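You operate a simulated robot arm through the tools that you are given. There is no shell and no other tool. Be economical: measure what you need, move in short steps, check, and stop when the job is done.

You are at the controls of a simulated robot arm. One attempt, no reset.

Task
Push the dented can to REJECT with the ram at 4 bar, and turn the air off again.
Fine: leave the air level at 4 bar; the sealed cans stay. Set down upright: dented small can.
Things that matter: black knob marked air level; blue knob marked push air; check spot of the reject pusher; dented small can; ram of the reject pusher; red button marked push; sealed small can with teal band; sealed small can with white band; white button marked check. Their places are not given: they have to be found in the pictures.

The check looks at the end state, three seconds after you hand in, the way a careful person would. Anything else that was tipped, shoved, dropped, spilled or broken makes it a failure.

Robot
A 6-joint arm with a two-finger parallel gripper, fixed in place. Base frame: the origin is at the foot of the arm, x ahead of it, y to its left, z up. Units: m, degrees, N and s.
With the tool pointing down near the work surface it reaches from about 0.24 to 0.64 m from the base axis. Its first joint turns from -66.0 to 66.0 degrees. Payload 2.7 kg.
The TCP is the grasp point between the finger pads, 0.023 m short of the fingertips. In the tool frame z runs along the fingers and y along their closing line. The gripper opens to 0.094 m. The fingers are 0.038 m wide and 0.01 m thick; the gripper's body (0.054 by 0.096 m) begins 0.039 m behind the TCP.
Orientation is told as [roll, pitch, yaw] about the base's x, y, z axes, in that order, counted from this pose: with the fingers straight down and closing along the base's y, the tool's x points along the base's -x, its y along +y and its z along -z.

Tools
- The arm moves only by the tool send_rows. Its argument "increments" is one flat list of numbers, 7 for each row, row after row: the shift along the tool's x, y, z in units of 20 mm (1.0 is 20 mm), then the turn, a rotation vector about the tool's x, y, z in units of 6 degrees (1.0 is 6 degrees), then the closure, from 0 (fully open) to 1 (shut). In form: [dx, dy, dz, wx, wy, wz, jaw, dx, dy, dz, wx, wy, wz, jaw, ...]. A call has 1 to 10 rows; each row shifts and turns the commanded pose from where the row before left it, along the tool's axes as they then stand. A call with a number of a shift or a turn outside -1 to 1 is refused whole. Each row takes 0.2 s and may step no farther than 0.05 m and 8.6 degrees from the row before; otherwise, or with a gripper value out of range, the whole call is refused. Where a pose cannot be reached the arm comes as near as it can. A force on the tool above 40 N (or 10 N above the force at the start of the call, whichever is more), or a blocked arm, ends the call early, and 0.2 s more pass. The fingers move at their own pace (about 0.045 m/s each) and stop on an object; they squeeze with about 39 N. The grip force told is the motor's: it shows also when the fingers shut on nothing. Time passes only in rows, and 0.2 s behind the last, so rows that do not move let the fingers close. The reply holds the time, the measured pose of the TCP, the force on the tool along the base axes, the opening and the grip force, in the units named above and with some noise, with the torque about the TCP (base axes, N m) and any sound that the robot's microphone picked up.
- Cameras (640 x 400 px; columns grow to the right, rows downward): "scene" is fixed at [0.0545, -0.4144, 1.42]; the picture's right is [0.92, -0.39, 0.00], its down [-0.17, -0.41, -0.90] and it looks along [0.35, 0.82, -0.44] (base axes); focal length 375 px, centre (320, 200). "wrist" rides on the gripper at [0.086, 0.016, -0.075] in the tool frame; the picture's right is [-0.18, 0.98, 0.00], its down [-0.58, -0.11, -0.81] and it looks along [-0.79, -0.15, 0.59] (tool axes); focal length 243 px, centre (320, 200).
- capture(camera): a new picture of that camera. The clock stands still meanwhile.
- pixel_to_xyz(camera, pixels): there is no depth. For up to 12 entries [column, row, z] of the newest picture of that camera ("zoom" is the newest enlarged one), the place [x, y] in the base frame at which the ray of that pixel passes the height z, good to about 0.002 m. The clock stands still meanwhile.
- zoom(camera, box): a new picture of the part [left, top, right, bottom] of that camera's present view, enlarged. The clock stands still meanwhile.
- finish_job(): hands the job in; it is judged then, once.

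Work in short steps. Measure before you move; look again where a grasp or a placing could have gone wrong, and mend it. You have 80 turns and 38 pictures in all, those below and enlarged ones among them. Open the gripper and draw the arm clear of the work before you hand the job in, unless the task says otherwise; then end with one line.

The tools are called after "Call:" as a command line: name --argument value ..., lists and objects as JSON in quotes. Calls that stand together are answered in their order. send_rows: Moves the arm, as the interface text tells. Its arguments: {"type":"object","properties":{"increments":{"type":"array","items":{"type":"number"}}},"required":["increments"]} The other tools are called the same way: capture (camera) takes a picture; pixel_to_xyz (camera, pixels) gives the place at which the rays of pixels pass given heights; zoom (camera, box) takes an enlarged picture of a part of a camera's view; finish_job () hands the job in.

At the start:

```text
clock: 0.0
position: [0.3221, 0.0727, 1.1924]
orientation: [0.0, 0.0, 0.0]
force: [-0.5, -0.7, -0.4]
ft_torque: [0.01, 0.0, 0.01]
gripper_width: 0.0941
finger_force: 0.0
```

scene: 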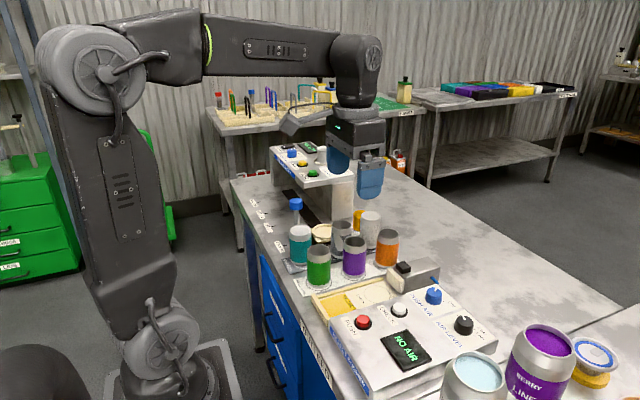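
wrist: 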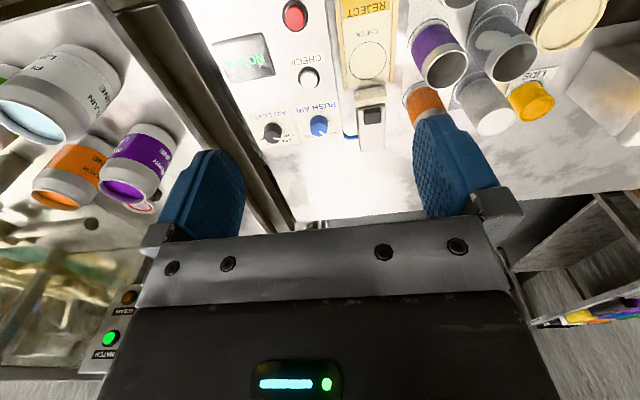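

The pusher panel shows at about (400,320) in the scene view, with the cans around (340,245). I zoom in on both to read the details.

Call:
zoom --camera "scene" --box '[270, 180, 430, 300]'

Call:
zoom --camera "scene" --box '[300, 250, 500, 375]'

Call:
zoom --camera "wrist" --box '[200, 0, 620, 260]'

```text
3.33 times, centred on (350, 240) of scene
```

zoom: 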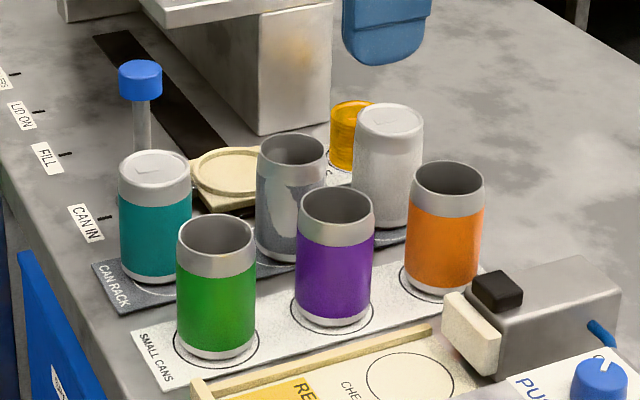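

```text
3.20 times, centred on (400, 312) of scene
```

zoom: 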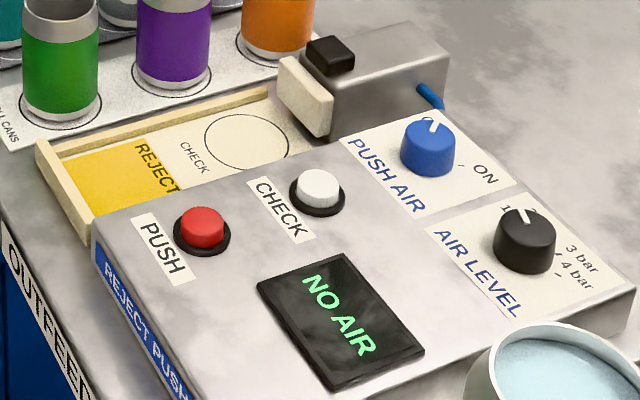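

```text
1.52 times, centred on (410, 130) of wrist
```

zoom: 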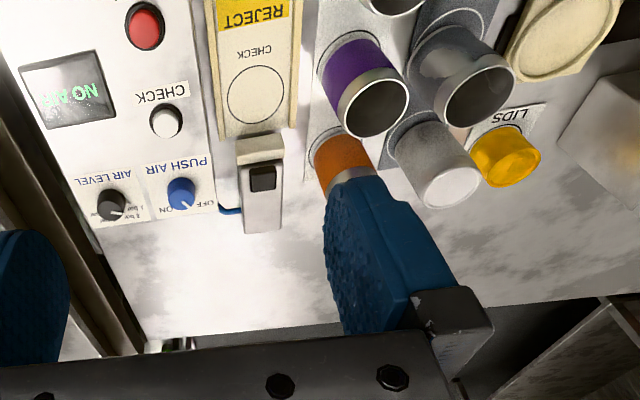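

The middle can of the rack (scene about (358,240)) looks dented. I triangulate the table height using points seen by both cameras.

Call:
pixel_to_xyz --camera "scene" --pixels '[[376.9, 294.7, 0.7], [376.9, 294.7, 0.8], [376.9, 294.7, 0.9], [376.9, 294.7, 1.0], [399.4, 309, 0.8], [399.4, 309, 0.9], [399.4, 309, 1.0]]'

Call:
pixel_to_xyz --camera "wrist" --pixels '[[367.3, 61, 0.7], [367.3, 61, 0.8], [367.3, 61, 0.9], [367.3, 61, 1.0], [308, 78, 0.8], [308, 78, 0.9], [308, 78, 1.0]]'

```text
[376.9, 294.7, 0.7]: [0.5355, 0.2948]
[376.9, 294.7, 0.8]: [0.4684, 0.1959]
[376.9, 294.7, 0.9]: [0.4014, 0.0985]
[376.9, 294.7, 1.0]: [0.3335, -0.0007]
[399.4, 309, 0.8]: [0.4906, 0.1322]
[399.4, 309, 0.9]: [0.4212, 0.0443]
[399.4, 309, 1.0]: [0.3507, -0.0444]
```

```text
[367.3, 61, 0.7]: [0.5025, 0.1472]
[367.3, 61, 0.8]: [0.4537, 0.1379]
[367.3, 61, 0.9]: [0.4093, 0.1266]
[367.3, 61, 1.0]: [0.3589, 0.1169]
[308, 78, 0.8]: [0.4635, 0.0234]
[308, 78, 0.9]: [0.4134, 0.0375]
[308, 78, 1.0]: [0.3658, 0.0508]
```

Check spot comes out near (0.423, 0.130, 0.868), white button top near z 0.907. Now I triangulate the can rims and the other controls.

Call:
pixel_to_xyz --camera "scene" --pixels '[[341.6, 225, 0.92], [341.6, 225, 0.97], [355.1, 241.8, 0.92], [355.1, 241.8, 0.97], [370.7, 216, 0.92], [370.7, 216, 0.97], [300.5, 229.5, 0.95], [362.8, 319.5, 0.91], [432.5, 292, 0.91], [464, 318, 0.91], [403, 267, 0.91], [397, 283, 0.88]]'

Call:
pixel_to_xyz --camera "wrist" --pixels '[[513.6, 56.5, 0.92], [513.6, 56.5, 0.97], [446, 69.6, 0.92], [446, 69.6, 0.97], [496.6, 122, 0.92], [496.6, 122, 0.97], [294, 17, 0.91], [318.5, 124, 0.91], [272, 133, 0.91], [372, 117, 0.91]]'

```text
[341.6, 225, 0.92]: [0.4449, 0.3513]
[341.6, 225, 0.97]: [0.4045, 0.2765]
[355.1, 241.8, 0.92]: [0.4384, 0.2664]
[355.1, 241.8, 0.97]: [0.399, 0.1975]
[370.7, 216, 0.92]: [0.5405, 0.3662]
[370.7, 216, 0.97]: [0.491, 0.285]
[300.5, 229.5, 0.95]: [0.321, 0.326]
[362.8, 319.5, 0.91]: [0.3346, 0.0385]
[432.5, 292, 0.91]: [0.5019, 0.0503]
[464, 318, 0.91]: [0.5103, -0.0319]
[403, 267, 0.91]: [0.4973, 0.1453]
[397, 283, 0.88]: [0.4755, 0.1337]
```

```text
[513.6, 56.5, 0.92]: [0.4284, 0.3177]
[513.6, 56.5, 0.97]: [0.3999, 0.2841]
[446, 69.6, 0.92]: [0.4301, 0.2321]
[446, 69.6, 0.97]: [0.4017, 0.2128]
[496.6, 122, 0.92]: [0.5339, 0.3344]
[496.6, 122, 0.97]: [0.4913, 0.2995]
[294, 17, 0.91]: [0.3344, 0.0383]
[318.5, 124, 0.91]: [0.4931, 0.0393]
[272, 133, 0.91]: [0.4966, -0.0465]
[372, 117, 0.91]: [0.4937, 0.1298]
```

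Estimates: dented can rim (0.408, 0.29, 0.96), red button (0.334, 0.038, 0.91), blue knob (0.494, 0.04, 0.92), black knob (0.498, -0.046, 0.925). I lower the hand to see the knob labels closer.

Call:
send_rows --increments '[0.2, -0.3, 1, 0, 0, 0, 0, 0.2, -0.3, 1, 0, 0, 0, 0, 0.2, -0.3, 1, 0, 0, 0, 0, 0.2, -0.3, 1, 0, 0, 0, 0, 0.2, -0.3, 1, 0, 0, 0, 0, 0, -0.3, 0.5, 0, 0, 0, 0, 0, 0, 0, 0, 0, 0, 0]'

Call:
capture --camera "wrist"

Call:
zoom --camera "scene" --box '[400, 270, 500, 333]'

```text
clock: 1.6
position: [0.302, 0.037, 1.0828]
orientation: [0.0, 0.0, 0.0]
force: [-0.6, 0.0, 0.4]
ft_torque: [0.02, -0.01, 0.0]
gripper_width: 0.0941
finger_force: 0.0
```

```text
32 pictures are left
```

wrist: 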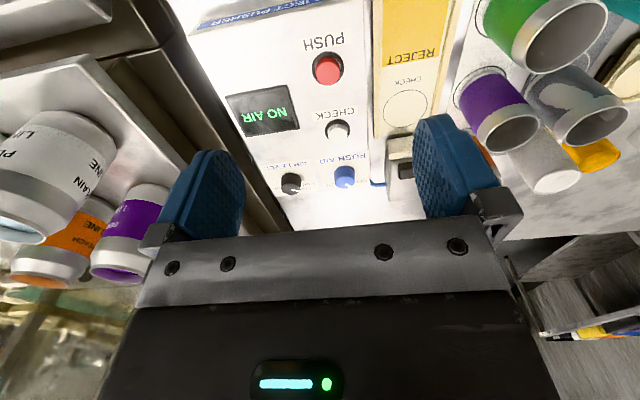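

```text
6.35 times, centred on (450, 302) of scene
```

zoom: 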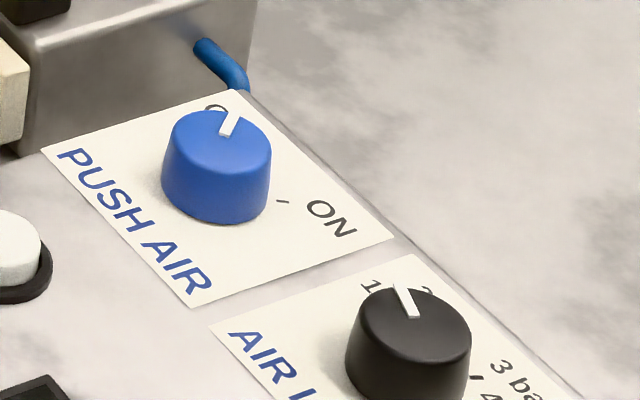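

The blue knob points to OFF, the black one around 1-2 bar. I zoom the wrist view for the dial marks.

Call:
zoom --camera "wrist" --box '[265, 150, 375, 219]'

Call:
zoom --camera "wrist" --box '[430, 0, 640, 200]'

Call:
zoom --camera "scene" --box '[440, 295, 504, 335]'

```text
5.80 times, centred on (320, 184) of wrist
```

zoom: 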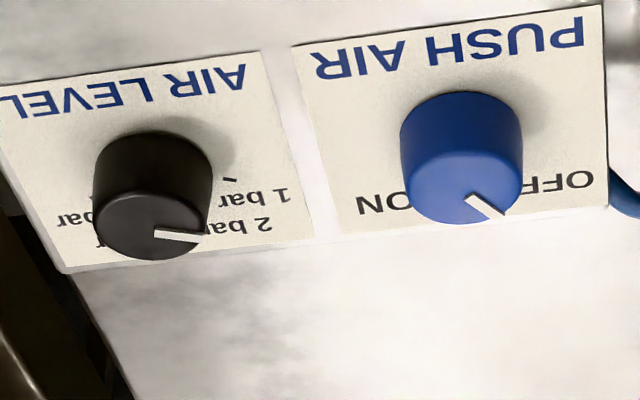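

```text
2.00 times, centred on (535, 100) of wrist
```

zoom: 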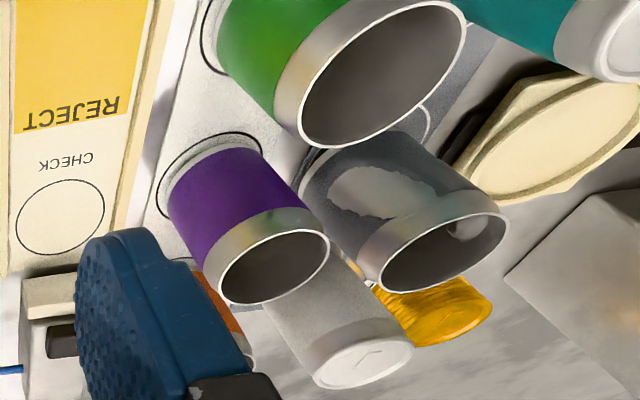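

```text
10.00 times, centred on (472, 315) of scene
```

zoom: 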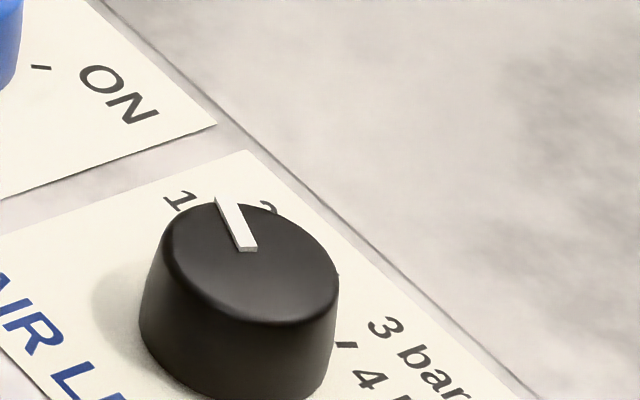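

I now convert pointer, tick and label corner pixels in both zooms to base coordinates to get dial angles and panel height.

Call:
pixel_to_xyz --camera "zoom" --pixels '[[215, 125, 0.88], [215, 125, 0.9], [248, 151, 0.9], [345, 343, 0.9], [40, 66, 0.9], [118, 95, 0.9], [227, 200, 0.92], [251, 250, 0.92], [160, 260, 0.92], [338, 270, 0.92], [385, 328, 0.9], [372, 380, 0.9]]'

Call:
pixel_to_xyz --camera "wrist" --pixels '[[322.6, 190, 0.88], [322.6, 190, 0.9], [319.3, 190.8, 0.9], [304.5, 180.5, 0.9], [311, 184, 0.9], [308.5, 188.5, 0.9], [300.2, 190.6, 0.92], [291.5, 190, 0.92], [348, 184.6, 0.92], [351.5, 187, 0.92], [363, 181, 0.9], [331, 184.8, 0.9]]'

```text
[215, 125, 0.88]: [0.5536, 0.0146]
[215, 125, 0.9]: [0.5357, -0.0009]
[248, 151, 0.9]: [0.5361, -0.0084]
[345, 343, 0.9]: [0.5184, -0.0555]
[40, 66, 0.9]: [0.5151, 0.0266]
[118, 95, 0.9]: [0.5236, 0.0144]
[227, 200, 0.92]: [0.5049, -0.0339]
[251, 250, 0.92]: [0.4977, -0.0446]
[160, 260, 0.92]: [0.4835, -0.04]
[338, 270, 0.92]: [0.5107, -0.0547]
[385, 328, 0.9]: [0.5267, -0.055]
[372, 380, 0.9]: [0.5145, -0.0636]
```

```text
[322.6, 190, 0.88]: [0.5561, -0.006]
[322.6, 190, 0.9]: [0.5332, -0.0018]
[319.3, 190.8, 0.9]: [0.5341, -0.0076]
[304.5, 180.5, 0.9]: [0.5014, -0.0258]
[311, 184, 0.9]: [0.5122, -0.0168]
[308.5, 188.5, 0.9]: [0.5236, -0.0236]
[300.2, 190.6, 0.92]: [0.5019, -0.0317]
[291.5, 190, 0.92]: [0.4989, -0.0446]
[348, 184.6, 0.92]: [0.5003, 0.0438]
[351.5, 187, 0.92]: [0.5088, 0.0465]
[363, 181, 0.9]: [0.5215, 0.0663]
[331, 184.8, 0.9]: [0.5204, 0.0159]
```

Panel surface is about z 0.90, but the knob hides its marks from this side. I swing to yaw -90 while moving to x 0.50, so the wrist camera can look at the dials from the other side.

Call:
send_rows --increments '[-1, 0, 0, 0, 0, 1, 0, -0.995, 0.105, 0, 0, 0, 1, 0, -0.978, 0.208, 0, 0, 0, 1, 0, -0.951, 0.309, 0, 0, 0, 1, 0, -0.914, 0.407, 0, 0, 0, 1, 0, -0.866, 0.5, 0, 0, 0, 1, 0, -0.809, 0.588, 0, 0, 0, 1, 0, -0.743, 0.669, 0, 0, 0, 1, 0, -0.669, 0.743, 0, 0, 0, 1, 0, -0.588, 0.809, 0, 0, 0, 1, 0]'

Call:
send_rows --increments '[0, 0, 0, 0, 0, 1, 0, 0, 0, 0, 0, 0, 1, 0, 0, 0, 0, 0, 0, 1, 0, 0, 0, 0, 0, 0, 1, 0, 0, 0, 0, 0, 0, 1, 0, 1, 0.5, 0, 0, 0, 0, 0, 1, 0.5, 0, 0, 0, 0, 0, 1, 0.5, 0, 0, 0, 0, 0, 1, 0.5, 0.5, 0, 0, 0, 0, 1, 0, 0.5, 0, 0, 0, 0]'

Call:
capture --camera "wrist"

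```text
clock: 3.8
position: [0.501, 0.0383, 1.082]
orientation: [0.0, 0.0, -60.1]
force: [0.4, -0.5, 0.2]
ft_torque: [0.0, 0.02, 0.01]
gripper_width: 0.0941
finger_force: 0.1
```

```text
clock: 6.0
position: [0.5426, 0.135, 1.064]
orientation: [0.0, 0.0, -90.0]
force: [-0.2, -0.4, -0.7]
ft_torque: [0.01, 0.01, 0.0]
gripper_width: 0.0939
finger_force: 0.0
```

```text
27 pictures are left
```

wrist: 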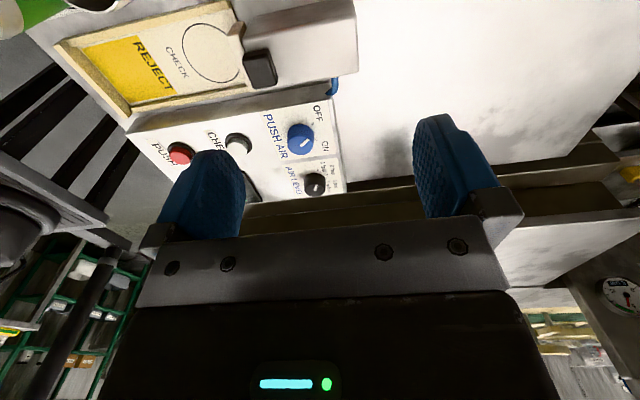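

The dials are now seen at (300,140) and (315,185) from the +y side; I zoom in on them.

Call:
zoom --camera "wrist" --box '[256, 96, 352, 206]'

```text
3.64 times, centred on (304, 151) of wrist
```

zoom: 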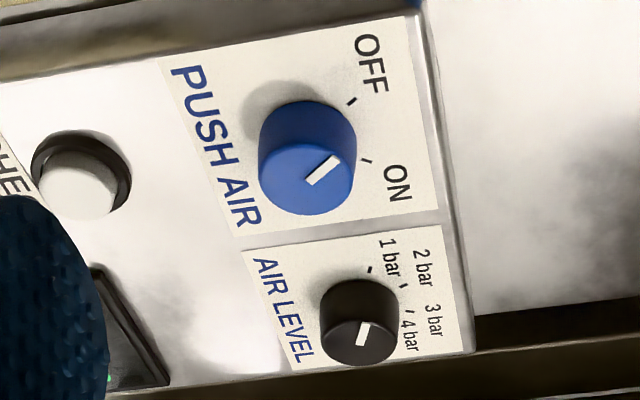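

All four level ticks are readable; I convert ticks, pointers and knob edges to base coordinates.

Call:
pixel_to_xyz --camera "zoom" --pixels '[[370, 269, 0.9], [403, 286, 0.9], [409, 310, 0.9], [352, 101, 0.9], [365, 160, 0.9], [358, 343, 0.922], [366, 325, 0.922], [308, 183, 0.922], [337, 157, 0.922], [308, 172, 0.922], [361, 332, 0.922]]'

Call:
zoom --camera "scene" --box '[420, 275, 510, 345]'

```text
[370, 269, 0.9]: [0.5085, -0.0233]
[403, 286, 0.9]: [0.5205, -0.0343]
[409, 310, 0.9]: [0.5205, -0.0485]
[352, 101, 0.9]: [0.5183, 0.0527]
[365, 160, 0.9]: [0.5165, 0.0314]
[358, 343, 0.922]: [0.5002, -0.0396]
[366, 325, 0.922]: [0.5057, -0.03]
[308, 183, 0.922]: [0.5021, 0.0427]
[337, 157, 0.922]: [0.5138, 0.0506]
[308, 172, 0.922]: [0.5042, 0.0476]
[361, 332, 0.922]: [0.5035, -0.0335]
```

```text
5.71 times, centred on (465, 310) of scene
```

zoom: 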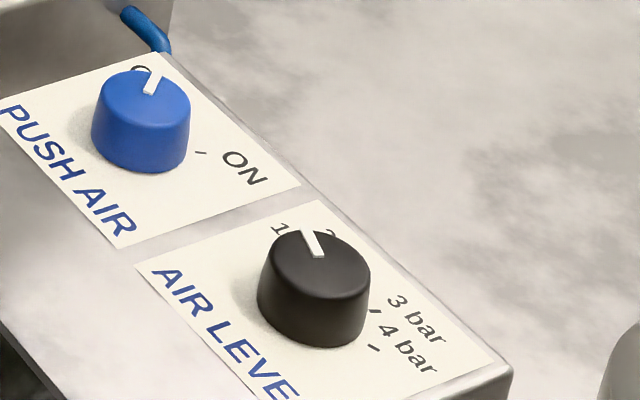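

Ticks sit at about 60/20/-20/-60 deg (black, pointer now at 1 bar, so 120 deg clockwise to 4 bar) and +30/-30 deg (blue, 60 deg clockwise to ON). Before that I want a better can view, so I turn to yaw +90 over the pusher.

Call:
send_rows --increments '[0, -1, -0.2, 0, 0, -1, 0, 0.105, -0.995, -0.2, 0, 0, -1, 0, 0.208, -0.978, -0.2, 0, 0, -1, 0, 0.309, -0.951, -0.2, 0, 0, -1, 0, 0.407, -0.914, 0, 0, 0, -1, 0, 0.5, -0.866, 0, 0, 0, -1, 0, 0.588, -0.809, 0, 0, 0, -1, 0, 0, 0, 0, 0, 0, -1, 0, 0, 0, 0, 0, 0, -1, 0, 0, 0, 0, 0, 0, -1, 0]'

Call:
send_rows --increments '[0, 0, 0, 0, 0, -1, 0, 0, 0, 0, 0, 0, -1, 0, 0, 0, 0, 0, 0, -1, 0, 0, 0, 0, 0, 0, -1, 0, 0, 0, 0, 0, 0, -1, 0, 0, 0, 0, 0, 0, -1, 0, 0, 0, 0, 0, 0, -1, 0, 0, 0, 0, 0, 0, -1, 0, 0, 0, 0, 0, 0, -1, 0, 0, 0, 0, 0, 0, -1, 0]'

Call:
send_rows --increments '[0, 0, 0, 0, 0, -1, 0, 0, 0, 0, 0, 0, -1, 0, 0, 0, 0, 0, 0, -1, 0, 0, 0, 0, 0, 0, -1, 0, 0, 0, 0, 0, 0, -1, 0, 0, 0, 0, 0, 0, -1, 0, 0, 0, 0, 0, 0, -1, 0, 0, 0, 0, 0, 0, -1, 0, 0, 0, 0, 0, 0, -1, 0, 0, 0, 0, 0, 0, -1, 0]'

Call:
capture --camera "wrist"

```text
clock: 8.2
position: [0.4019, 0.1356, 1.0778]
orientation: [0.0, 0.0, -29.9]
force: [0.4, -0.1, 0.7]
ft_torque: [0.04, -0.02, 0.01]
gripper_width: 0.0941
finger_force: 0.1
```

```text
clock: 10.4
position: [0.4016, 0.1375, 1.0779]
orientation: [0.1, 0.1, 30.1]
force: [0.8, -0.2, -0.3]
ft_torque: [0.01, 0.0, 0.01]
gripper_width: 0.0939
finger_force: 0.1
```

```text
clock: 12.6
position: [0.4014, 0.1359, 1.0791]
orientation: [0.0, 0.1, 90.1]
force: [0.3, -0.3, 0.4]
ft_torque: [-0.03, 0.01, 0.02]
gripper_width: 0.0939
finger_force: 0.1
```

```text
24 pictures are left
```

wrist: 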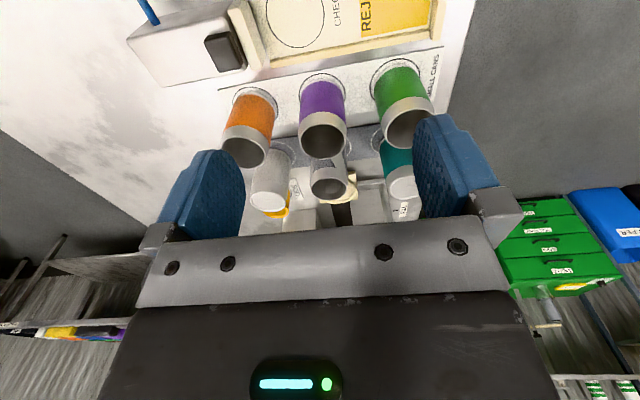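

Dented can rim is at about (329,182), flanked by white (271,198) and teal (402,188). I compute their positions.

Call:
pixel_to_xyz --camera "wrist" --pixels '[[329, 182, 0.945], [329, 182, 0.957], [269, 198, 0.945], [269, 198, 0.957], [402, 188, 0.945], [402, 188, 0.957], [323, 135, 0.957], [312, 185, 0.957], [347, 180, 0.957]]'

Call:
zoom --camera "wrist" --box '[230, 70, 450, 225]'

Call:
pixel_to_xyz --camera "scene" --pixels '[[341.6, 225, 0.945], [341.6, 225, 0.957], [370.7, 216, 0.957], [300.5, 229.5, 0.957]]'

```text
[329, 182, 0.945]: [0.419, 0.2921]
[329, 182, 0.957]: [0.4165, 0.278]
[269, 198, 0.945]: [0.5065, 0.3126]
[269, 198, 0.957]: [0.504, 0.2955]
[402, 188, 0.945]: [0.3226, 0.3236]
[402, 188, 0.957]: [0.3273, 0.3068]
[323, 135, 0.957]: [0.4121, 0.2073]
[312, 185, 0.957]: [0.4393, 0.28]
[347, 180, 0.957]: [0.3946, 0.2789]
```

```text
2.58 times, centred on (340, 148) of wrist
```

zoom: 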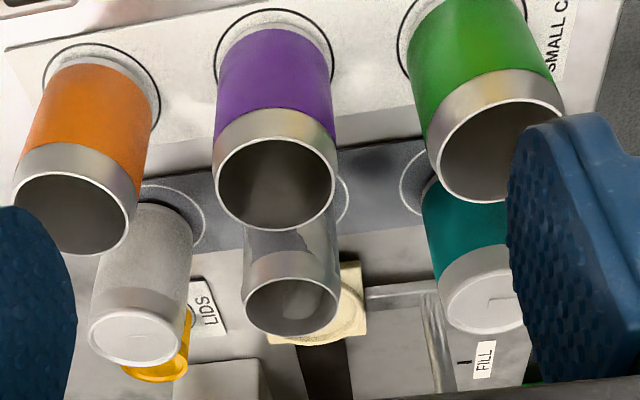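

```text
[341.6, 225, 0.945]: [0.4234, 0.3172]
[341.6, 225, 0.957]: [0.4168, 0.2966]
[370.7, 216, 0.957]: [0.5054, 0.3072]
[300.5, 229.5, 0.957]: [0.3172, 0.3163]
```

The can's axis is about (0.414, 0.292), radius ~0.023, with ~0.045 gaps to its neighbours along x. I go above it with the jaws partly closed (0.2), stopping at z≈1.0, then check.

Call:
send_rows --increments '[-0.975, -0.079, 0, 0, 0, 0, 0.2, -0.975, -0.079, 0, 0, 0, 0, 0.2, -0.975, -0.079, 0, 0, 0, 0, 0.2, -0.975, -0.079, 0, 0, 0, 0, 0.2, -0.975, -0.079, 0, 0, 0, 0, 0.2, -0.975, -0.079, 0, 0, 0, 0, 0.2, -0.975, -0.079, 0, 0, 0, 0, 0.2, -0.975, -0.079, 0, 0, 0, 0, 0.2, 0, 0, 1, 0, 0, 0, 0.2, 0, 0, 1, 0, 0, 0, 0.2]'

Call:
send_rows --increments '[0, 0, 1, 0, 0, 0, 0.2, 0, 0, 0.7, 0, 0, 0, 0.2, 0, 0, 0, 0, 0, 0, 0.2]'

Call:
capture --camera "wrist"

Call:
zoom --camera "scene" --box '[270, 160, 430, 300]'

```text
clock: 14.8
position: [0.4153, 0.2927, 1.0382]
orientation: [-0.1, 0.0, 90.0]
force: [-0.6, 0.1, 0.1]
ft_torque: [-0.01, 0.03, -0.01]
gripper_width: 0.0752
finger_force: 0.0
```

```text
clock: 15.6
position: [0.4151, 0.2931, 1.0039]
orientation: [0.0, 0.0, 89.9]
force: [0.1, -0.3, 1.2]
ft_torque: [0.03, 0.02, -0.01]
gripper_width: 0.075
finger_force: 0.1
```

```text
22 pictures are left
```

wrist: 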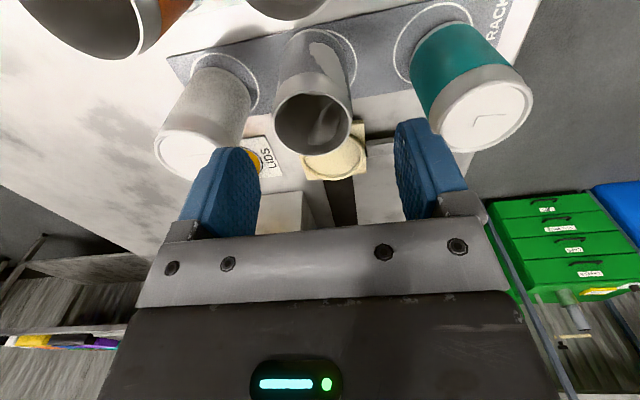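

```text
2.86 times, centred on (350, 230) of scene
```

zoom: 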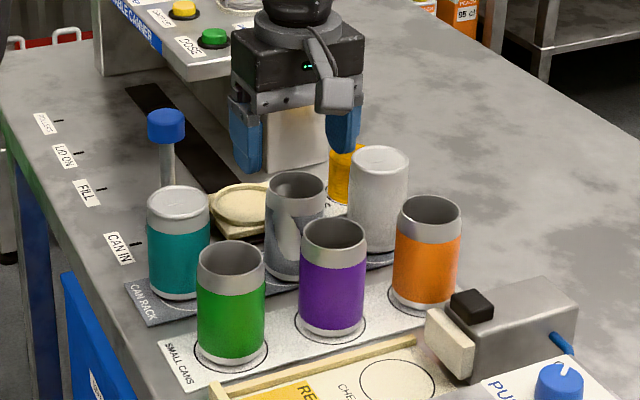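

The rim now shows at (312,123) in the wrist view; I check its position against the TCP (0.415, 0.293).

Call:
pixel_to_xyz --camera "wrist" --pixels '[[312, 123, 0.957], [275, 123, 0.957], [350, 123, 0.957], [200, 152, 0.957], [487, 120, 0.957], [312, 123, 0.95]]'

```text
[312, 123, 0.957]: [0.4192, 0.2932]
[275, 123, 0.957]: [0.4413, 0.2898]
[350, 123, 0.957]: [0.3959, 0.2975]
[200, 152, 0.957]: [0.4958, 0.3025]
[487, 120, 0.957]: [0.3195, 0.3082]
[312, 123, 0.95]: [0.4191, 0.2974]
```

Rim centre is (0.4185, 0.295). I shift 3 mm in x and 2 mm in y, narrow to 0.3, descend to z≈0.932 and then close.

Call:
send_rows --increments '[-0.1, -0.17, 0, 0, 0, 0, 0.3, 0, 0, 0, 0, 0, 0, 0.3, 0, 0, 0.9, 0, 0, 0, 0.3, 0, 0, 0.9, 0, 0, 0, 0.3, 0, 0, 0.9, 0, 0, 0, 0.3, 0, 0, 0.9, 0, 0, 0, 0.3, 0, 0, 0, 0, 0, 0, 0.3]'

Call:
send_rows --increments '[0, 0, 0, 0, 0, 0, 0.6, 0, 0, 0, 0, 0, 0, 0.8, 0, 0, 0, 0, 0, 0, 0.8, 0, 0, 0, 0, 0, 0, 0.8]'

```text
clock: 17.2
position: [0.4198, 0.2948, 0.9314]
orientation: [0.0, 0.0, 90.0]
force: [1.2, 0.8, -0.4]
ft_torque: [-0.01, 0.03, -0.01]
gripper_width: 0.0658
finger_force: 0.1
```

```text
clock: 18.2
position: [0.42, 0.2958, 0.9328]
orientation: [0.0, 0.0, 90.0]
force: [0.1, 0.8, -0.1]
ft_torque: [0.0, 0.0, 0.0]
gripper_width: 0.051
finger_force: 39.1
```

Gripped at 0.051 width. I lift 0.11 m straight up.

Call:
send_rows --increments '[0, 0, -0.5, 0, 0, 0, 0.8, 0, 0, -0.5, 0, 0, 0, 0.8, 0, 0, -0.9, 0, 0, 0, 0.8, 0, 0, -0.9, 0, 0, 0, 0.8, 0, 0, -0.9, 0, 0, 0, 0.8, 0, 0, -0.9, 0, 0, 0, 0.8, 0, 0, -0.9, 0, 0, 0, 0.8, 0, 0, -0.3, 0, 0, 0, 0.8]'

Call:
capture --camera "scene"

```text
clock: 20.0
position: [0.4165, 0.2955, 1.0472]
orientation: [0.0, -0.1, 89.9]
force: [-0.2, -0.2, -0.7]
ft_torque: [-0.01, -0.01, 0.01]
gripper_width: 0.0509
finger_force: 39.0
```

```text
20 pictures are left
```

scene: 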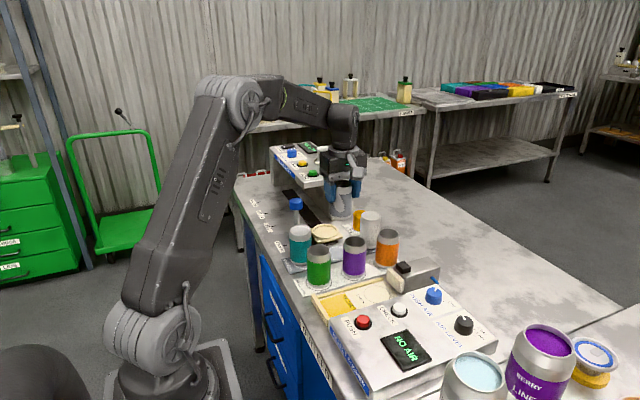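

The can is held clear. I carry it over to the check spot (0.4225, 0.129), then turn to yaw 0 so the fingers open along y, clear of the ram.

Call:
send_rows --increments '[0.93, -0.033, 0, 0, 0, 0, 0.8, 0.93, -0.033, 0, 0, 0, 0, 0.8, 0.93, -0.033, 0, 0, 0, 0, 0.8, 0.93, -0.033, 0, 0, 0, 0, 0.8, 0.93, -0.033, 0, 0, 0, 0, 0.8, 0.93, -0.033, 0, 0, 0, 0, 0.8, 0.93, -0.033, 0, 0, 0, 0, 0.8, 0.93, -0.033, 0, 0, 0, 0, 0.8, 0.86, -0.033, 0, 0, 0, 0, 0.8]'

Call:
send_rows --increments '[0, 0, 0, 0, 0, 1, 0.8, 0, 0, 0, 0, 0, 1, 0.8, 0, 0, 0, 0, 0, 1, 0.8, 0, 0, 0, 0, 0, 1, 0.8, 0, 0, 0, 0, 0, 1, 0.8, 0, 0, 0, 0, 0, 1, 0.8, 0, 0, 0, 0, 0, 1, 0.8, 0, 0, 0, 0, 0, 1, 0.8, 0, 0, 0, 0, 0, 1, 0.8, 0, 0, 0, 0, 0, 1, 0.8]'

Call:
send_rows --increments '[0, 0, 0, 0, 0, 1, 0.8, 0, 0, 0, 0, 0, 1, 0.8, 0, 0, 0, 0, 0, 1, 0.8, 0, 0, 0, 0, 0, 1, 0.8, 0, 0, 0, 0, 0, 1, 0.8, 0, 0, 1, 0, 0, 0, 0.8, 0, 0, 1, 0, 0, 0, 0.8, 0, 0, 1, 0, 0, 0, 0.8, 0, 0, 0, 0, 0, 0, 0.8]'

Call:
capture --camera "wrist"

Call:
zoom --camera "scene" --box '[300, 220, 460, 320]'

```text
clock: 22.0
position: [0.4241, 0.1283, 1.0477]
orientation: [0.0, -0.1, 90.0]
force: [-0.6, 0.7, 0.5]
ft_torque: [-0.02, 0.03, 0.01]
gripper_width: 0.051
finger_force: 38.9
```

```text
clock: 24.2
position: [0.4246, 0.1297, 1.0473]
orientation: [0.0, 0.0, 29.9]
force: [0.0, 0.2, -0.4]
ft_torque: [0.01, -0.02, 0.0]
gripper_width: 0.0507
finger_force: 38.7
```

```text
clock: 26.2
position: [0.4249, 0.1298, 0.9883]
orientation: [-0.1, 0.0, 0.0]
force: [-0.4, 0.4, 0.0]
ft_torque: [0.05, 0.01, 0.05]
gripper_width: 0.0506
finger_force: 38.9
```

```text
19 pictures are left
```

wrist: 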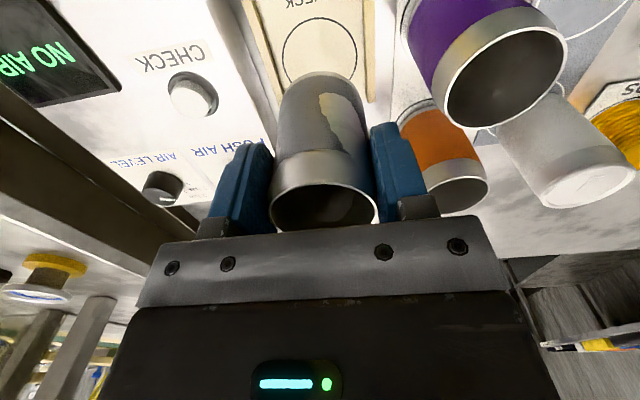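

```text
4.00 times, centred on (380, 270) of scene
```

zoom: 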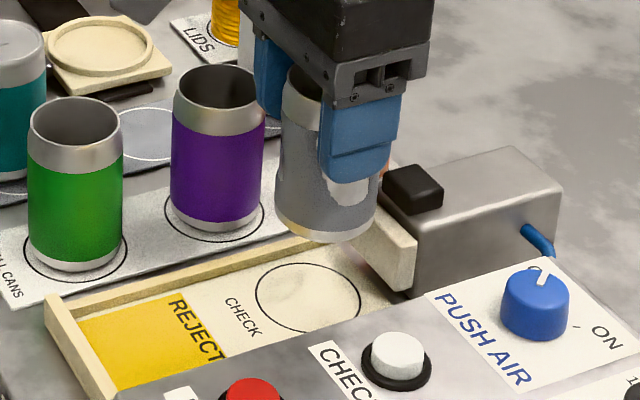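

The can hangs above the circle, seen at wrist (320,52) and zoom (308,298). I check the circle centre against the can position.

Call:
pixel_to_xyz --camera "wrist" --pixels '[[320, 53, 0.868], [282, 55, 0.868], [357, 55, 0.868], [320, 53, 0.875]]'

Call:
pixel_to_xyz --camera "zoom" --pixels '[[308, 298, 0.868], [308, 298, 0.875], [256, 290, 0.868], [360, 306, 0.868], [385, 218, 0.868], [412, 235, 0.9], [325, 241, 0.924]]'

```text
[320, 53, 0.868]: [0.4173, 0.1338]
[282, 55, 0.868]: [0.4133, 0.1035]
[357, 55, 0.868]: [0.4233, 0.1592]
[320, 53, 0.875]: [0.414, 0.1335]
```

```text
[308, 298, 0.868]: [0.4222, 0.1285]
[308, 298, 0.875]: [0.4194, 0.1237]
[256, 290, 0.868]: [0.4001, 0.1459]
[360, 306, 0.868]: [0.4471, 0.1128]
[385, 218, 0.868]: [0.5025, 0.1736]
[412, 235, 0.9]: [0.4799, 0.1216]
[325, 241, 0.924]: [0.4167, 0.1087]
```

Circle centre ≈ (0.421, 0.130). I shift 3 mm back in x and lower to z≈0.942, then in fine steps until touch.

Call:
send_rows --increments '[0.15, 0, 0.8, 0, 0, 0, 0.8, 0, 0, 0.8, 0, 0, 0, 0.8, 0, 0, 0.6, 0, 0, 0, 0.8, 0, 0, 0.1, 0, 0, 0, 0.8, 0, 0, 0, 0, 0, 0, 0.8]'

Call:
capture --camera "wrist"

Call:
zoom --camera "scene" --box '[330, 240, 442, 310]'

```text
clock: 27.4
position: [0.4217, 0.1304, 0.9424]
orientation: [-0.1, -0.1, 0.0]
force: [0.3, -0.7, 0.6]
ft_torque: [0.01, 0.0, -0.01]
gripper_width: 0.051
finger_force: 39.3
```

```text
17 pictures are left
```

wrist: 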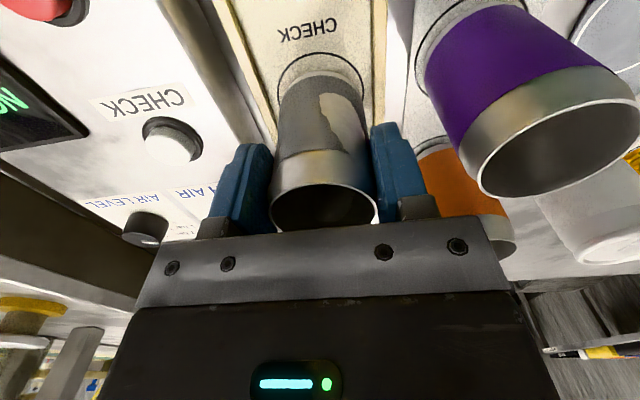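

```text
5.71 times, centred on (386, 275) of scene
```

zoom: 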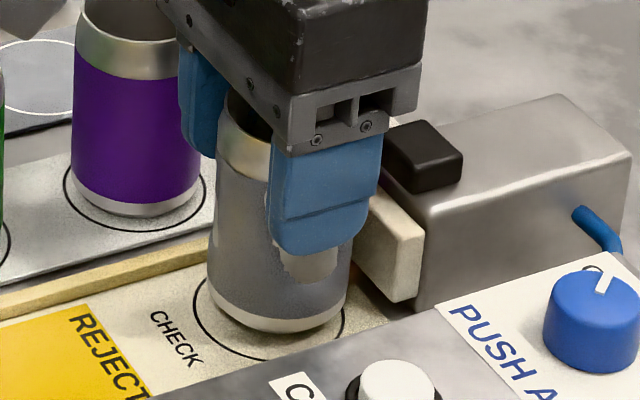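

It hovers ~8 mm above, about 3 mm too far in +x. I correct and lower in small steps to touch.

Call:
send_rows --increments '[0.15, 0.03, 0.1, 0, 0, 0, 0.8, 0, 0, 0.1, 0, 0, 0, 0.8, 0, 0, 0.1, 0, 0, 0, 0.8, 0, 0, 0.06, 0, 0, 0, 0.8, 0, 0, 0, 0, 0, 0, 0.8]'

Call:
zoom --camera "scene" --box '[330, 240, 442, 310]'

```text
clock: 28.6
position: [0.4193, 0.1309, 0.9358]
orientation: [-0.1, -0.2, 0.1]
force: [-1.2, -4.3, 21.1]
ft_torque: [-0.42, 0.06, -0.02]
gripper_width: 0.0508
finger_force: 39.0
```

```text
5.71 times, centred on (386, 275) of scene
```

zoom: 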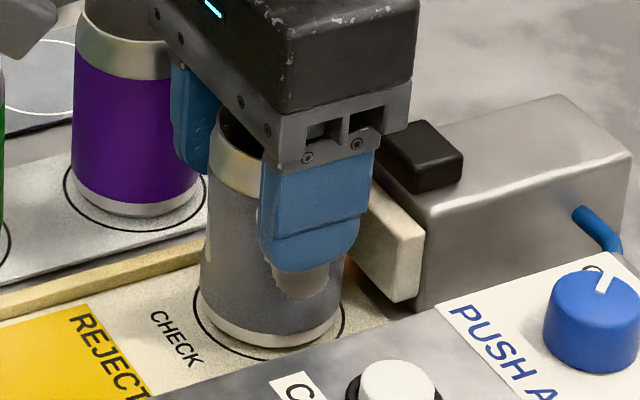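

Contact at 21 N with the can well inside the circle. I ease up a little, open to 0.25, and rise.

Call:
send_rows --increments '[0, 0, -0.05, 0, 0, 0, 0.8, 0, 0, 0, 0, 0, 0, 0.25, 0, 0, 0, 0, 0, 0, 0.25, 0, 0, 0, 0, 0, 0, 0.25, 0, 0, -0.5, 0, 0, 0, 0.25, 0, 0, -1, 0, 0, 0, 0.25, 0, 0, -1, 0, 0, 0, 0.25, 0, 0, -1, 0, 0, 0, 0.25, 0, 0, -1, 0, 0, 0, 0.25]'

Call:
zoom --camera "scene" --box '[280, 210, 440, 310]'

```text
clock: 30.6
position: [0.4196, 0.1302, 1.0249]
orientation: [-0.1, 0.0, -0.1]
force: [0.7, 0.2, -0.1]
ft_torque: [0.01, -0.02, -0.01]
gripper_width: 0.0704
finger_force: 0.0
```

```text
4.00 times, centred on (360, 260) of scene
```

zoom: 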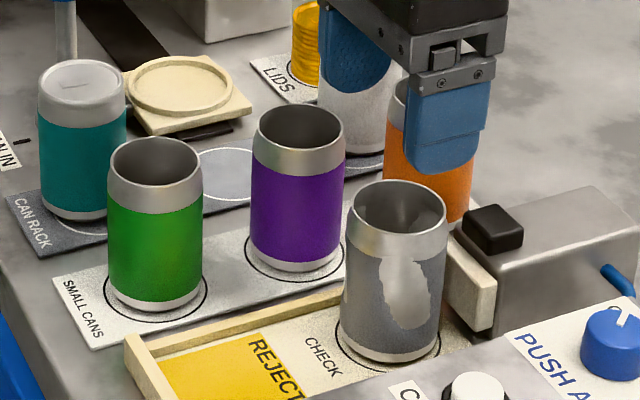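

The can stands on the check spot. Next I move over the black knob (0.498, -0.046) and turn to yaw +30.

Call:
send_rows --increments '[-0.434, -0.979, 0, 0, 0, 0, 0.3, -0.434, -0.979, 0, 0, 0, 0, 0.3, -0.434, -0.979, 0, 0, 0, 0, 0.3, -0.434, -0.979, 0, 0, 0, 0, 0.3, -0.434, -0.979, 0, 0, 0, 0, 0.3, -0.434, -0.979, 0, 0, 0, 0, 0.3, -0.434, -0.979, 0, 0, 0, 0, 0.3, -0.434, -0.979, 0, 0, 0, 0, 0.3, -0.434, -0.979, 0, 0, 0, 0, 0.3]'

Call:
send_rows --increments '[0, 0, 0, 0, 0, -1, 0.4, 0, 0, 0, 0, 0, -1, 0.4, 0, 0, 0, 0, 0, -1, 0.4, 0, 0, 0, 0, 0, -1, 0.4, 0, 0, 0, 0, 0, -1, 0.4, 0, 0, 1, 0, 0, 0, 0.4, 0, 0, 1, 0, 0, 0, 0.4, 0, 0, 0, 0, 0, 0, 0.4]'

Call:
capture --camera "wrist"

Call:
zoom --camera "scene" --box '[400, 260, 560, 360]'

```text
clock: 32.6
position: [0.4964, -0.0465, 1.0236]
orientation: [0.0, 0.0, 0.0]
force: [0.2, 0.1, 0.1]
ft_torque: [-0.01, 0.05, 0.06]
gripper_width: 0.0658
finger_force: 0.1
```

```text
clock: 34.4
position: [0.4976, -0.0451, 0.9857]
orientation: [0.1, 0.0, 29.9]
force: [0.7, 0.9, -0.2]
ft_torque: [-0.03, 0.03, 0.0]
gripper_width: 0.0566
finger_force: 0.2
```

```text
13 pictures are left
```

wrist: 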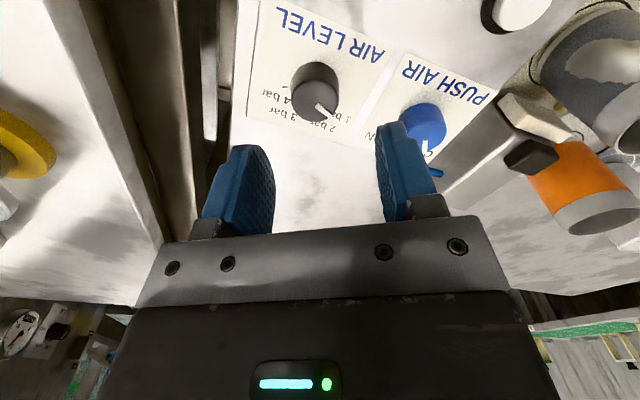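

```text
4.00 times, centred on (480, 310) of scene
```

zoom: 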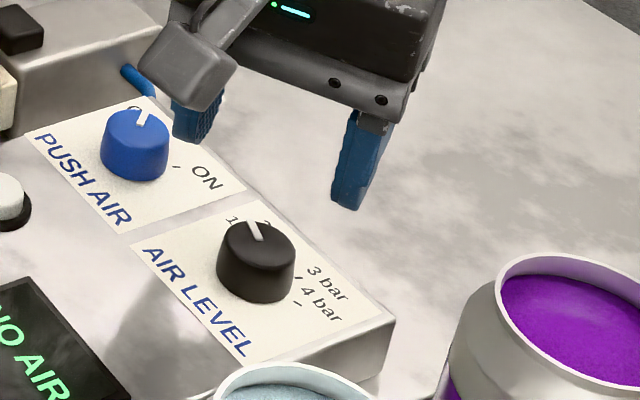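

The black knob's top is at wrist (318,100) and scene zoom (257,247). I recompute its centre from both.

Call:
pixel_to_xyz --camera "wrist" --pixels '[[318, 101, 0.92], [318, 101, 0.915], [318, 101, 0.925], [332, 115, 0.92]]'

Call:
pixel_to_xyz --camera "zoom" --pixels '[[257, 247, 0.92], [257, 247, 0.915], [257, 247, 0.925]]'

```text
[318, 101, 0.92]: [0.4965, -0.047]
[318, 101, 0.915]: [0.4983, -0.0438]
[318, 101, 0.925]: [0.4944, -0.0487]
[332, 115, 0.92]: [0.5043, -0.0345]
```

```text
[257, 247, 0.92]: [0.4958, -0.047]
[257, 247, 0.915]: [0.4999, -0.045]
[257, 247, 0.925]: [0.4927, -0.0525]
```

The knob centre (0.497, -0.0465) matches the TCP, so I descend to z≈0.927 and close on the knob.

Call:
send_rows --increments '[0, 0, 1, 0, 0, 0, 0.4, 0, 0, 1, 0, 0, 0, 0.4, 0, 0, 0.7, 0, 0, 0, 0.4, 0, 0, 0.2, 0, 0, 0, 0.4, 0, 0, 0, 0, 0, 0, 0.7, 0, 0, 0, 0, 0, 0, 0.9, 0, 0, 0, 0, 0, 0, 0.9, 0, 0, 0, 0, 0, 0, 0.9]'

```text
clock: 36.2
position: [0.4991, -0.0487, 0.9276]
orientation: [0.0, 0.1, 30.0]
force: [8.8, -18.9, -5.6]
ft_torque: [-0.32, -0.52, -0.06]
gripper_width: 0.0314
finger_force: 45.0
```

Gripped (0.031 wide) with a ~20 N sideways load, so I nudge the pose toward the force and start turning clockwise 30 degrees.

Call:
send_rows --increments '[0, -0.14, 0, 0, 0, 0, 0.9, 0, 0, 0, 0, 0, 1, 0.9, 0, 0, 0, 0, 0, 1, 0.9, 0, 0, 0, 0, 0, 1, 0.9, 0, 0, 0, 0, 0, 1, 0.9, 0, 0, 0, 0, 0, 1, 0.9, 0, 0, 0, 0, 0, 0, 0.9]'

Call:
capture --camera "scene"

```text
clock: 37.8
position: [0.4987, -0.0468, 0.9277]
orientation: [0.1, 0.0, -0.2]
force: [3.5, 4.4, -4.3]
ft_torque: [0.17, -1.17, 0.04]
gripper_width: 0.0314
finger_force: 45.0
```

```text
11 pictures are left
```

scene: 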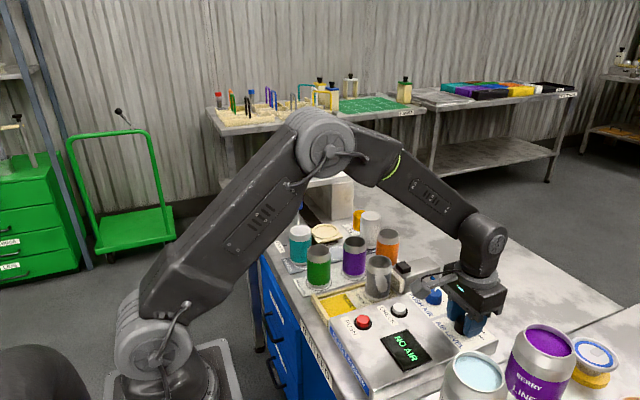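

Turning freely with little torque; I continue another 90 degrees to yaw -90.

Call:
send_rows --increments '[0, 0, 0, 0, 0, 1, 0.9, 0, 0, 0, 0, 0, 1, 0.9, 0, 0, 0, 0, 0, 1, 0.9, 0, 0, 0, 0, 0, 1, 0.9, 0, 0, 0, 0, 0, 1, 0.9, 0, 0, 0, 0, 0, 1, 0.9, 0, 0, 0, 0, 0, 1, 0.9, 0, 0, 0, 0, 0, 1, 0.9, 0, 0, 0, 0, 0, 1, 0.9, 0, 0, 0, 0, 0, 1, 0.9]'

Call:
send_rows --increments '[0, 0, 0, 0, 0, 1, 0.9, 0, 0, 0, 0, 0, 1, 0.9, 0, 0, 0, 0, 0, 1, 0.9, 0, 0, 0, 0, 0, 1, 0.9, 0, 0, 0, 0, 0, 1, 0.9, 0, 0, 0, 0, 0, 0, 0.9]'

```text
clock: 39.6
position: [0.4988, -0.0466, 0.9266]
orientation: [0.3, -0.2, -46.0]
force: [5.9, 1.0, -6.2]
ft_torque: [0.35, -0.21, 0.01]
gripper_width: 0.0315
finger_force: 44.6
stopped in row 8: the force on the tool passed its limit at 40 N (the readings are from after the stop); the commanded pose is now the measured one
```

```text
clock: 41.0
position: [0.4983, -0.0463, 0.9264]
orientation: [0.3, 0.1, -76.1]
force: [20.7, 6.1, -24.5]
ft_torque: [-0.23, -0.48, 0.04]
gripper_width: 0.0313
finger_force: 44.3
```

A momentary force stop left me at yaw -76; I turn 14 more degrees to -90, relieve, open, and rise to look.

Call:
send_rows --increments '[0, 0, 0, 0, 0, 1, 0.9, 0, 0, 0, 0, 0, 1, 0.9, 0, 0, 0, 0, 0, 0.32, 0.9, 0, 0, 0, 0, 0, 0, 0.9]'

Call:
send_rows --increments '[0, 0, 0, 0, 0, 0, 0.4, 0, 0, 0, 0, 0, 0, 0.4, 0, 0, -0.5, 0, 0, 0, 0.4, 0, 0, -1, 0, 0, 0, 0.4, 0, 0, -1, 0, 0, 0, 0.4, 0, 0, -1, 0, 0, 0, 0.4]'

Call:
zoom --camera "scene" --box '[375, 270, 505, 352]'

```text
clock: 42.0
position: [0.4999, -0.0466, 0.9268]
orientation: [0.4, 0.2, -89.9]
force: [22.2, 5.0, -24.0]
ft_torque: [0.33, -0.41, 0.01]
gripper_width: 0.0312
finger_force: 45.0
```

```text
clock: 43.4
position: [0.4975, -0.0482, 0.9988]
orientation: [0.1, 0.3, -89.8]
force: [-0.7, -0.2, 0.3]
ft_torque: [-0.01, -0.02, 0.01]
gripper_width: 0.0567
finger_force: 0.1
```

```text
4.88 times, centred on (440, 311) of scene
```

zoom: 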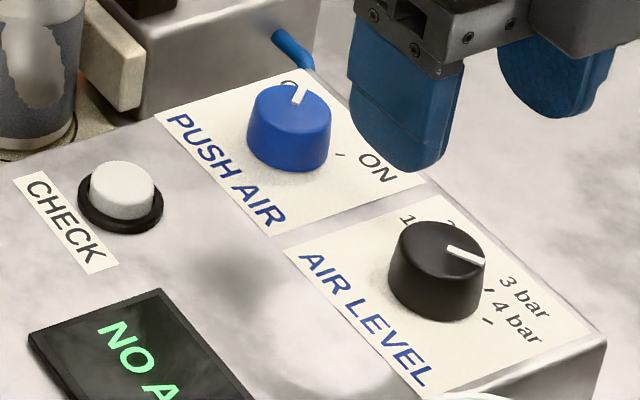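

The pointer now points right-down, near 3 bar or between 3 and 4. I compute its angle.

Call:
pixel_to_xyz --camera "zoom" --pixels '[[484, 262, 0.92], [449, 249, 0.92], [391, 250, 0.92], [486, 258, 0.92], [436, 252, 0.92], [489, 290, 0.8965], [487, 321, 0.8965], [304, 90, 0.92], [296, 102, 0.92], [289, 111, 0.92], [341, 155, 0.8965]]'

```text
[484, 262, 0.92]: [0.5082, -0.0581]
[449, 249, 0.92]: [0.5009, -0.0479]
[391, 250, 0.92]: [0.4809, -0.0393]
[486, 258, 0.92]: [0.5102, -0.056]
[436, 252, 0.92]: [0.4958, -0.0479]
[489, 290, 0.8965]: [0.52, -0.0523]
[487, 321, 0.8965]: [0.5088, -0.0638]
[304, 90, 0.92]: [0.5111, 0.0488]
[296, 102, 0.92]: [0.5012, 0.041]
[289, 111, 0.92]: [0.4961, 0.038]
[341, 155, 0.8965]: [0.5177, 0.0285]
```

Pointer reads about -50 deg versus the 4-bar tick at about -59. I check more precisely with a wrist zoom.

Call:
zoom --camera "wrist" --box '[250, 60, 390, 148]'

```text
4.55 times, centred on (320, 104) of wrist
```

zoom: 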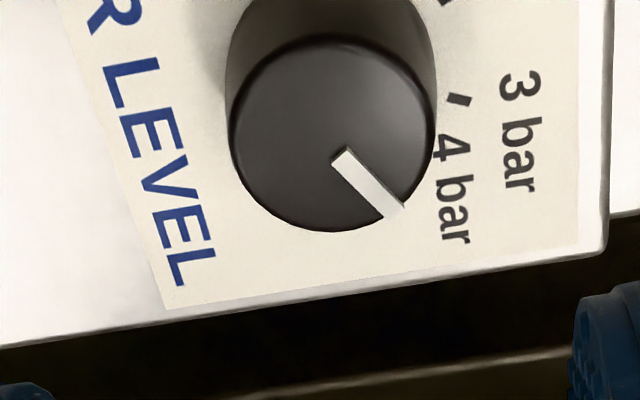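

Call:
pixel_to_xyz --camera "zoom" --pixels '[[343, 157, 0.92], [393, 212, 0.92], [332, 132, 0.92], [228, 132, 0.92], [434, 132, 0.92], [460, 98, 0.8965], [445, 2, 0.8965], [332, 34, 0.92], [332, 231, 0.92]]'

```text
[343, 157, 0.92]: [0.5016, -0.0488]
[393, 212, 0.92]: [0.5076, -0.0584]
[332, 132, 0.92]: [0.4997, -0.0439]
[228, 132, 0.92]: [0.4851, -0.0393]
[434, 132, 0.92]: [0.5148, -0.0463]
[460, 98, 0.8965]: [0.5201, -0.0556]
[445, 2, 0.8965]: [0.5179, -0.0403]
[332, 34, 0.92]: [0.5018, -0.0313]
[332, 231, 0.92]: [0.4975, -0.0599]
```

From this view the pointer is at -58..-59 deg, so it is on 4 bar. Now I move to the blue knob (~0.498, 0.0395) and turn back to yaw -30.

Call:
send_rows --increments '[0.87, 0, 0, 0, 0, 0, 0.4, 0.87, 0, 0, 0, 0, 0, 0.4, 0.87, 0, 0, 0, 0, 0, 0.4, 0.87, 0, 0, 0, 0, 0, 0.4, 0.87, 0, 0, 0, 0, 0, 0.4, 0, 0, 0, 0, 0, -1, 0.4, 0, 0, 0, 0, 0, -1, 0.4, 0, 0, 0, 0, 0, -1, 0.4, 0, 0, 0, 0, 0, -1, 0.4, 0, 0, 0, 0, 0, -1, 0.4]'

Call:
send_rows --increments '[0, 0, 0, 0, 0, -1, 0.4, 0, 0, 0, 0, 0, -1, 0.4, 0, 0, 0, 0, 0, -1, 0.4, 0, 0, 0, 0, 0, -1, 0.4, 0, 0, 0, 0, 0, -1, 0.4, 0, 0, 0, 0, 0, 0, 0.4, 0, 0, 0, 0, 0, 0, 0.4]'

Call:
capture --camera "wrist"

```text
clock: 45.6
position: [0.4974, 0.0395, 0.9983]
orientation: [0.3, 0.0, -59.6]
force: [0.1, -0.2, -0.9]
ft_torque: [0.0, -0.01, 0.01]
gripper_width: 0.0564
finger_force: 0.0
```

```text
clock: 47.2
position: [0.4986, 0.0399, 0.9976]
orientation: [0.2, -0.1, -29.7]
force: [-0.5, -0.1, 0.6]
ft_torque: [0.05, 0.0, 0.02]
gripper_width: 0.0562
finger_force: 0.1
```

```text
8 pictures are left
```

wrist: 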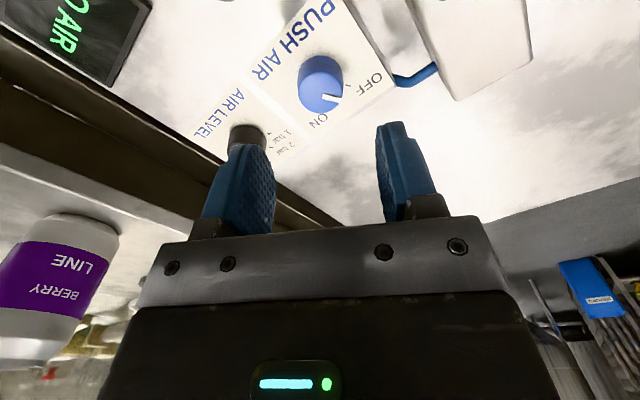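

Call:
pixel_to_xyz --camera "wrist" --pixels '[[321, 94, 0.92], [321, 94, 0.915], [299, 94, 0.92], [343, 94, 0.92]]'

```text
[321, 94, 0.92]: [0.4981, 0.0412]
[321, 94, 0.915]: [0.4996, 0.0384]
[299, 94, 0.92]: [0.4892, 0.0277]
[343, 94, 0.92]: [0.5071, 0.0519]
```

The blue knob's centre (0.498, 0.040) lies under the TCP. I descend to z≈0.927 and close.

Call:
send_rows --increments '[0, 0, 1, 0, 0, 0, 0.4, 0, 0, 1, 0, 0, 0, 0.4, 0, 0, 1, 0, 0, 0, 0.4, 0, 0, 0.5, 0, 0, 0, 0.4, 0, 0, 0, 0, 0, 0, 0.7, 0, 0, 0, 0, 0, 0, 0.9, 0, 0, 0, 0, 0, 0, 0.9, 0, 0, 0, 0, 0, 0, 0.9]'

Call:
send_rows --increments '[0, 0, 0, 0, 0, 1, 0.9, 0, 0, 0, 0, 0, 1, 0.9, 0, 0, 0, 0, 0, 1, 0.9, 0, 0, 0, 0, 0, 1, 0.9, 0, 0, 0, 0, 0, 1, 0.9, 0, 0, 0, 0, 0, 1, 0.9, 0, 0, 0, 0, 0, 1, 0.9, 0, 0, 0, 0, 0, 1, 0.9, 0, 0, 0, 0, 0, 1, 0.9, 0, 0, 0, 0, 0, 1, 0.9]'

```text
clock: 49.0
position: [0.4979, 0.0374, 0.9279]
orientation: [0.1, 0.0, -29.9]
force: [0.7, 0.6, -2.4]
ft_torque: [-0.09, -0.32, -0.04]
gripper_width: 0.0315
finger_force: 45.3
```

```text
clock: 51.2
position: [0.5, 0.0399, 0.9275]
orientation: [0.3, 0.2, -90.1]
force: [15.4, 0.1, -0.2]
ft_torque: [-0.62, -0.29, 0.0]
gripper_width: 0.0312
finger_force: 44.8
```

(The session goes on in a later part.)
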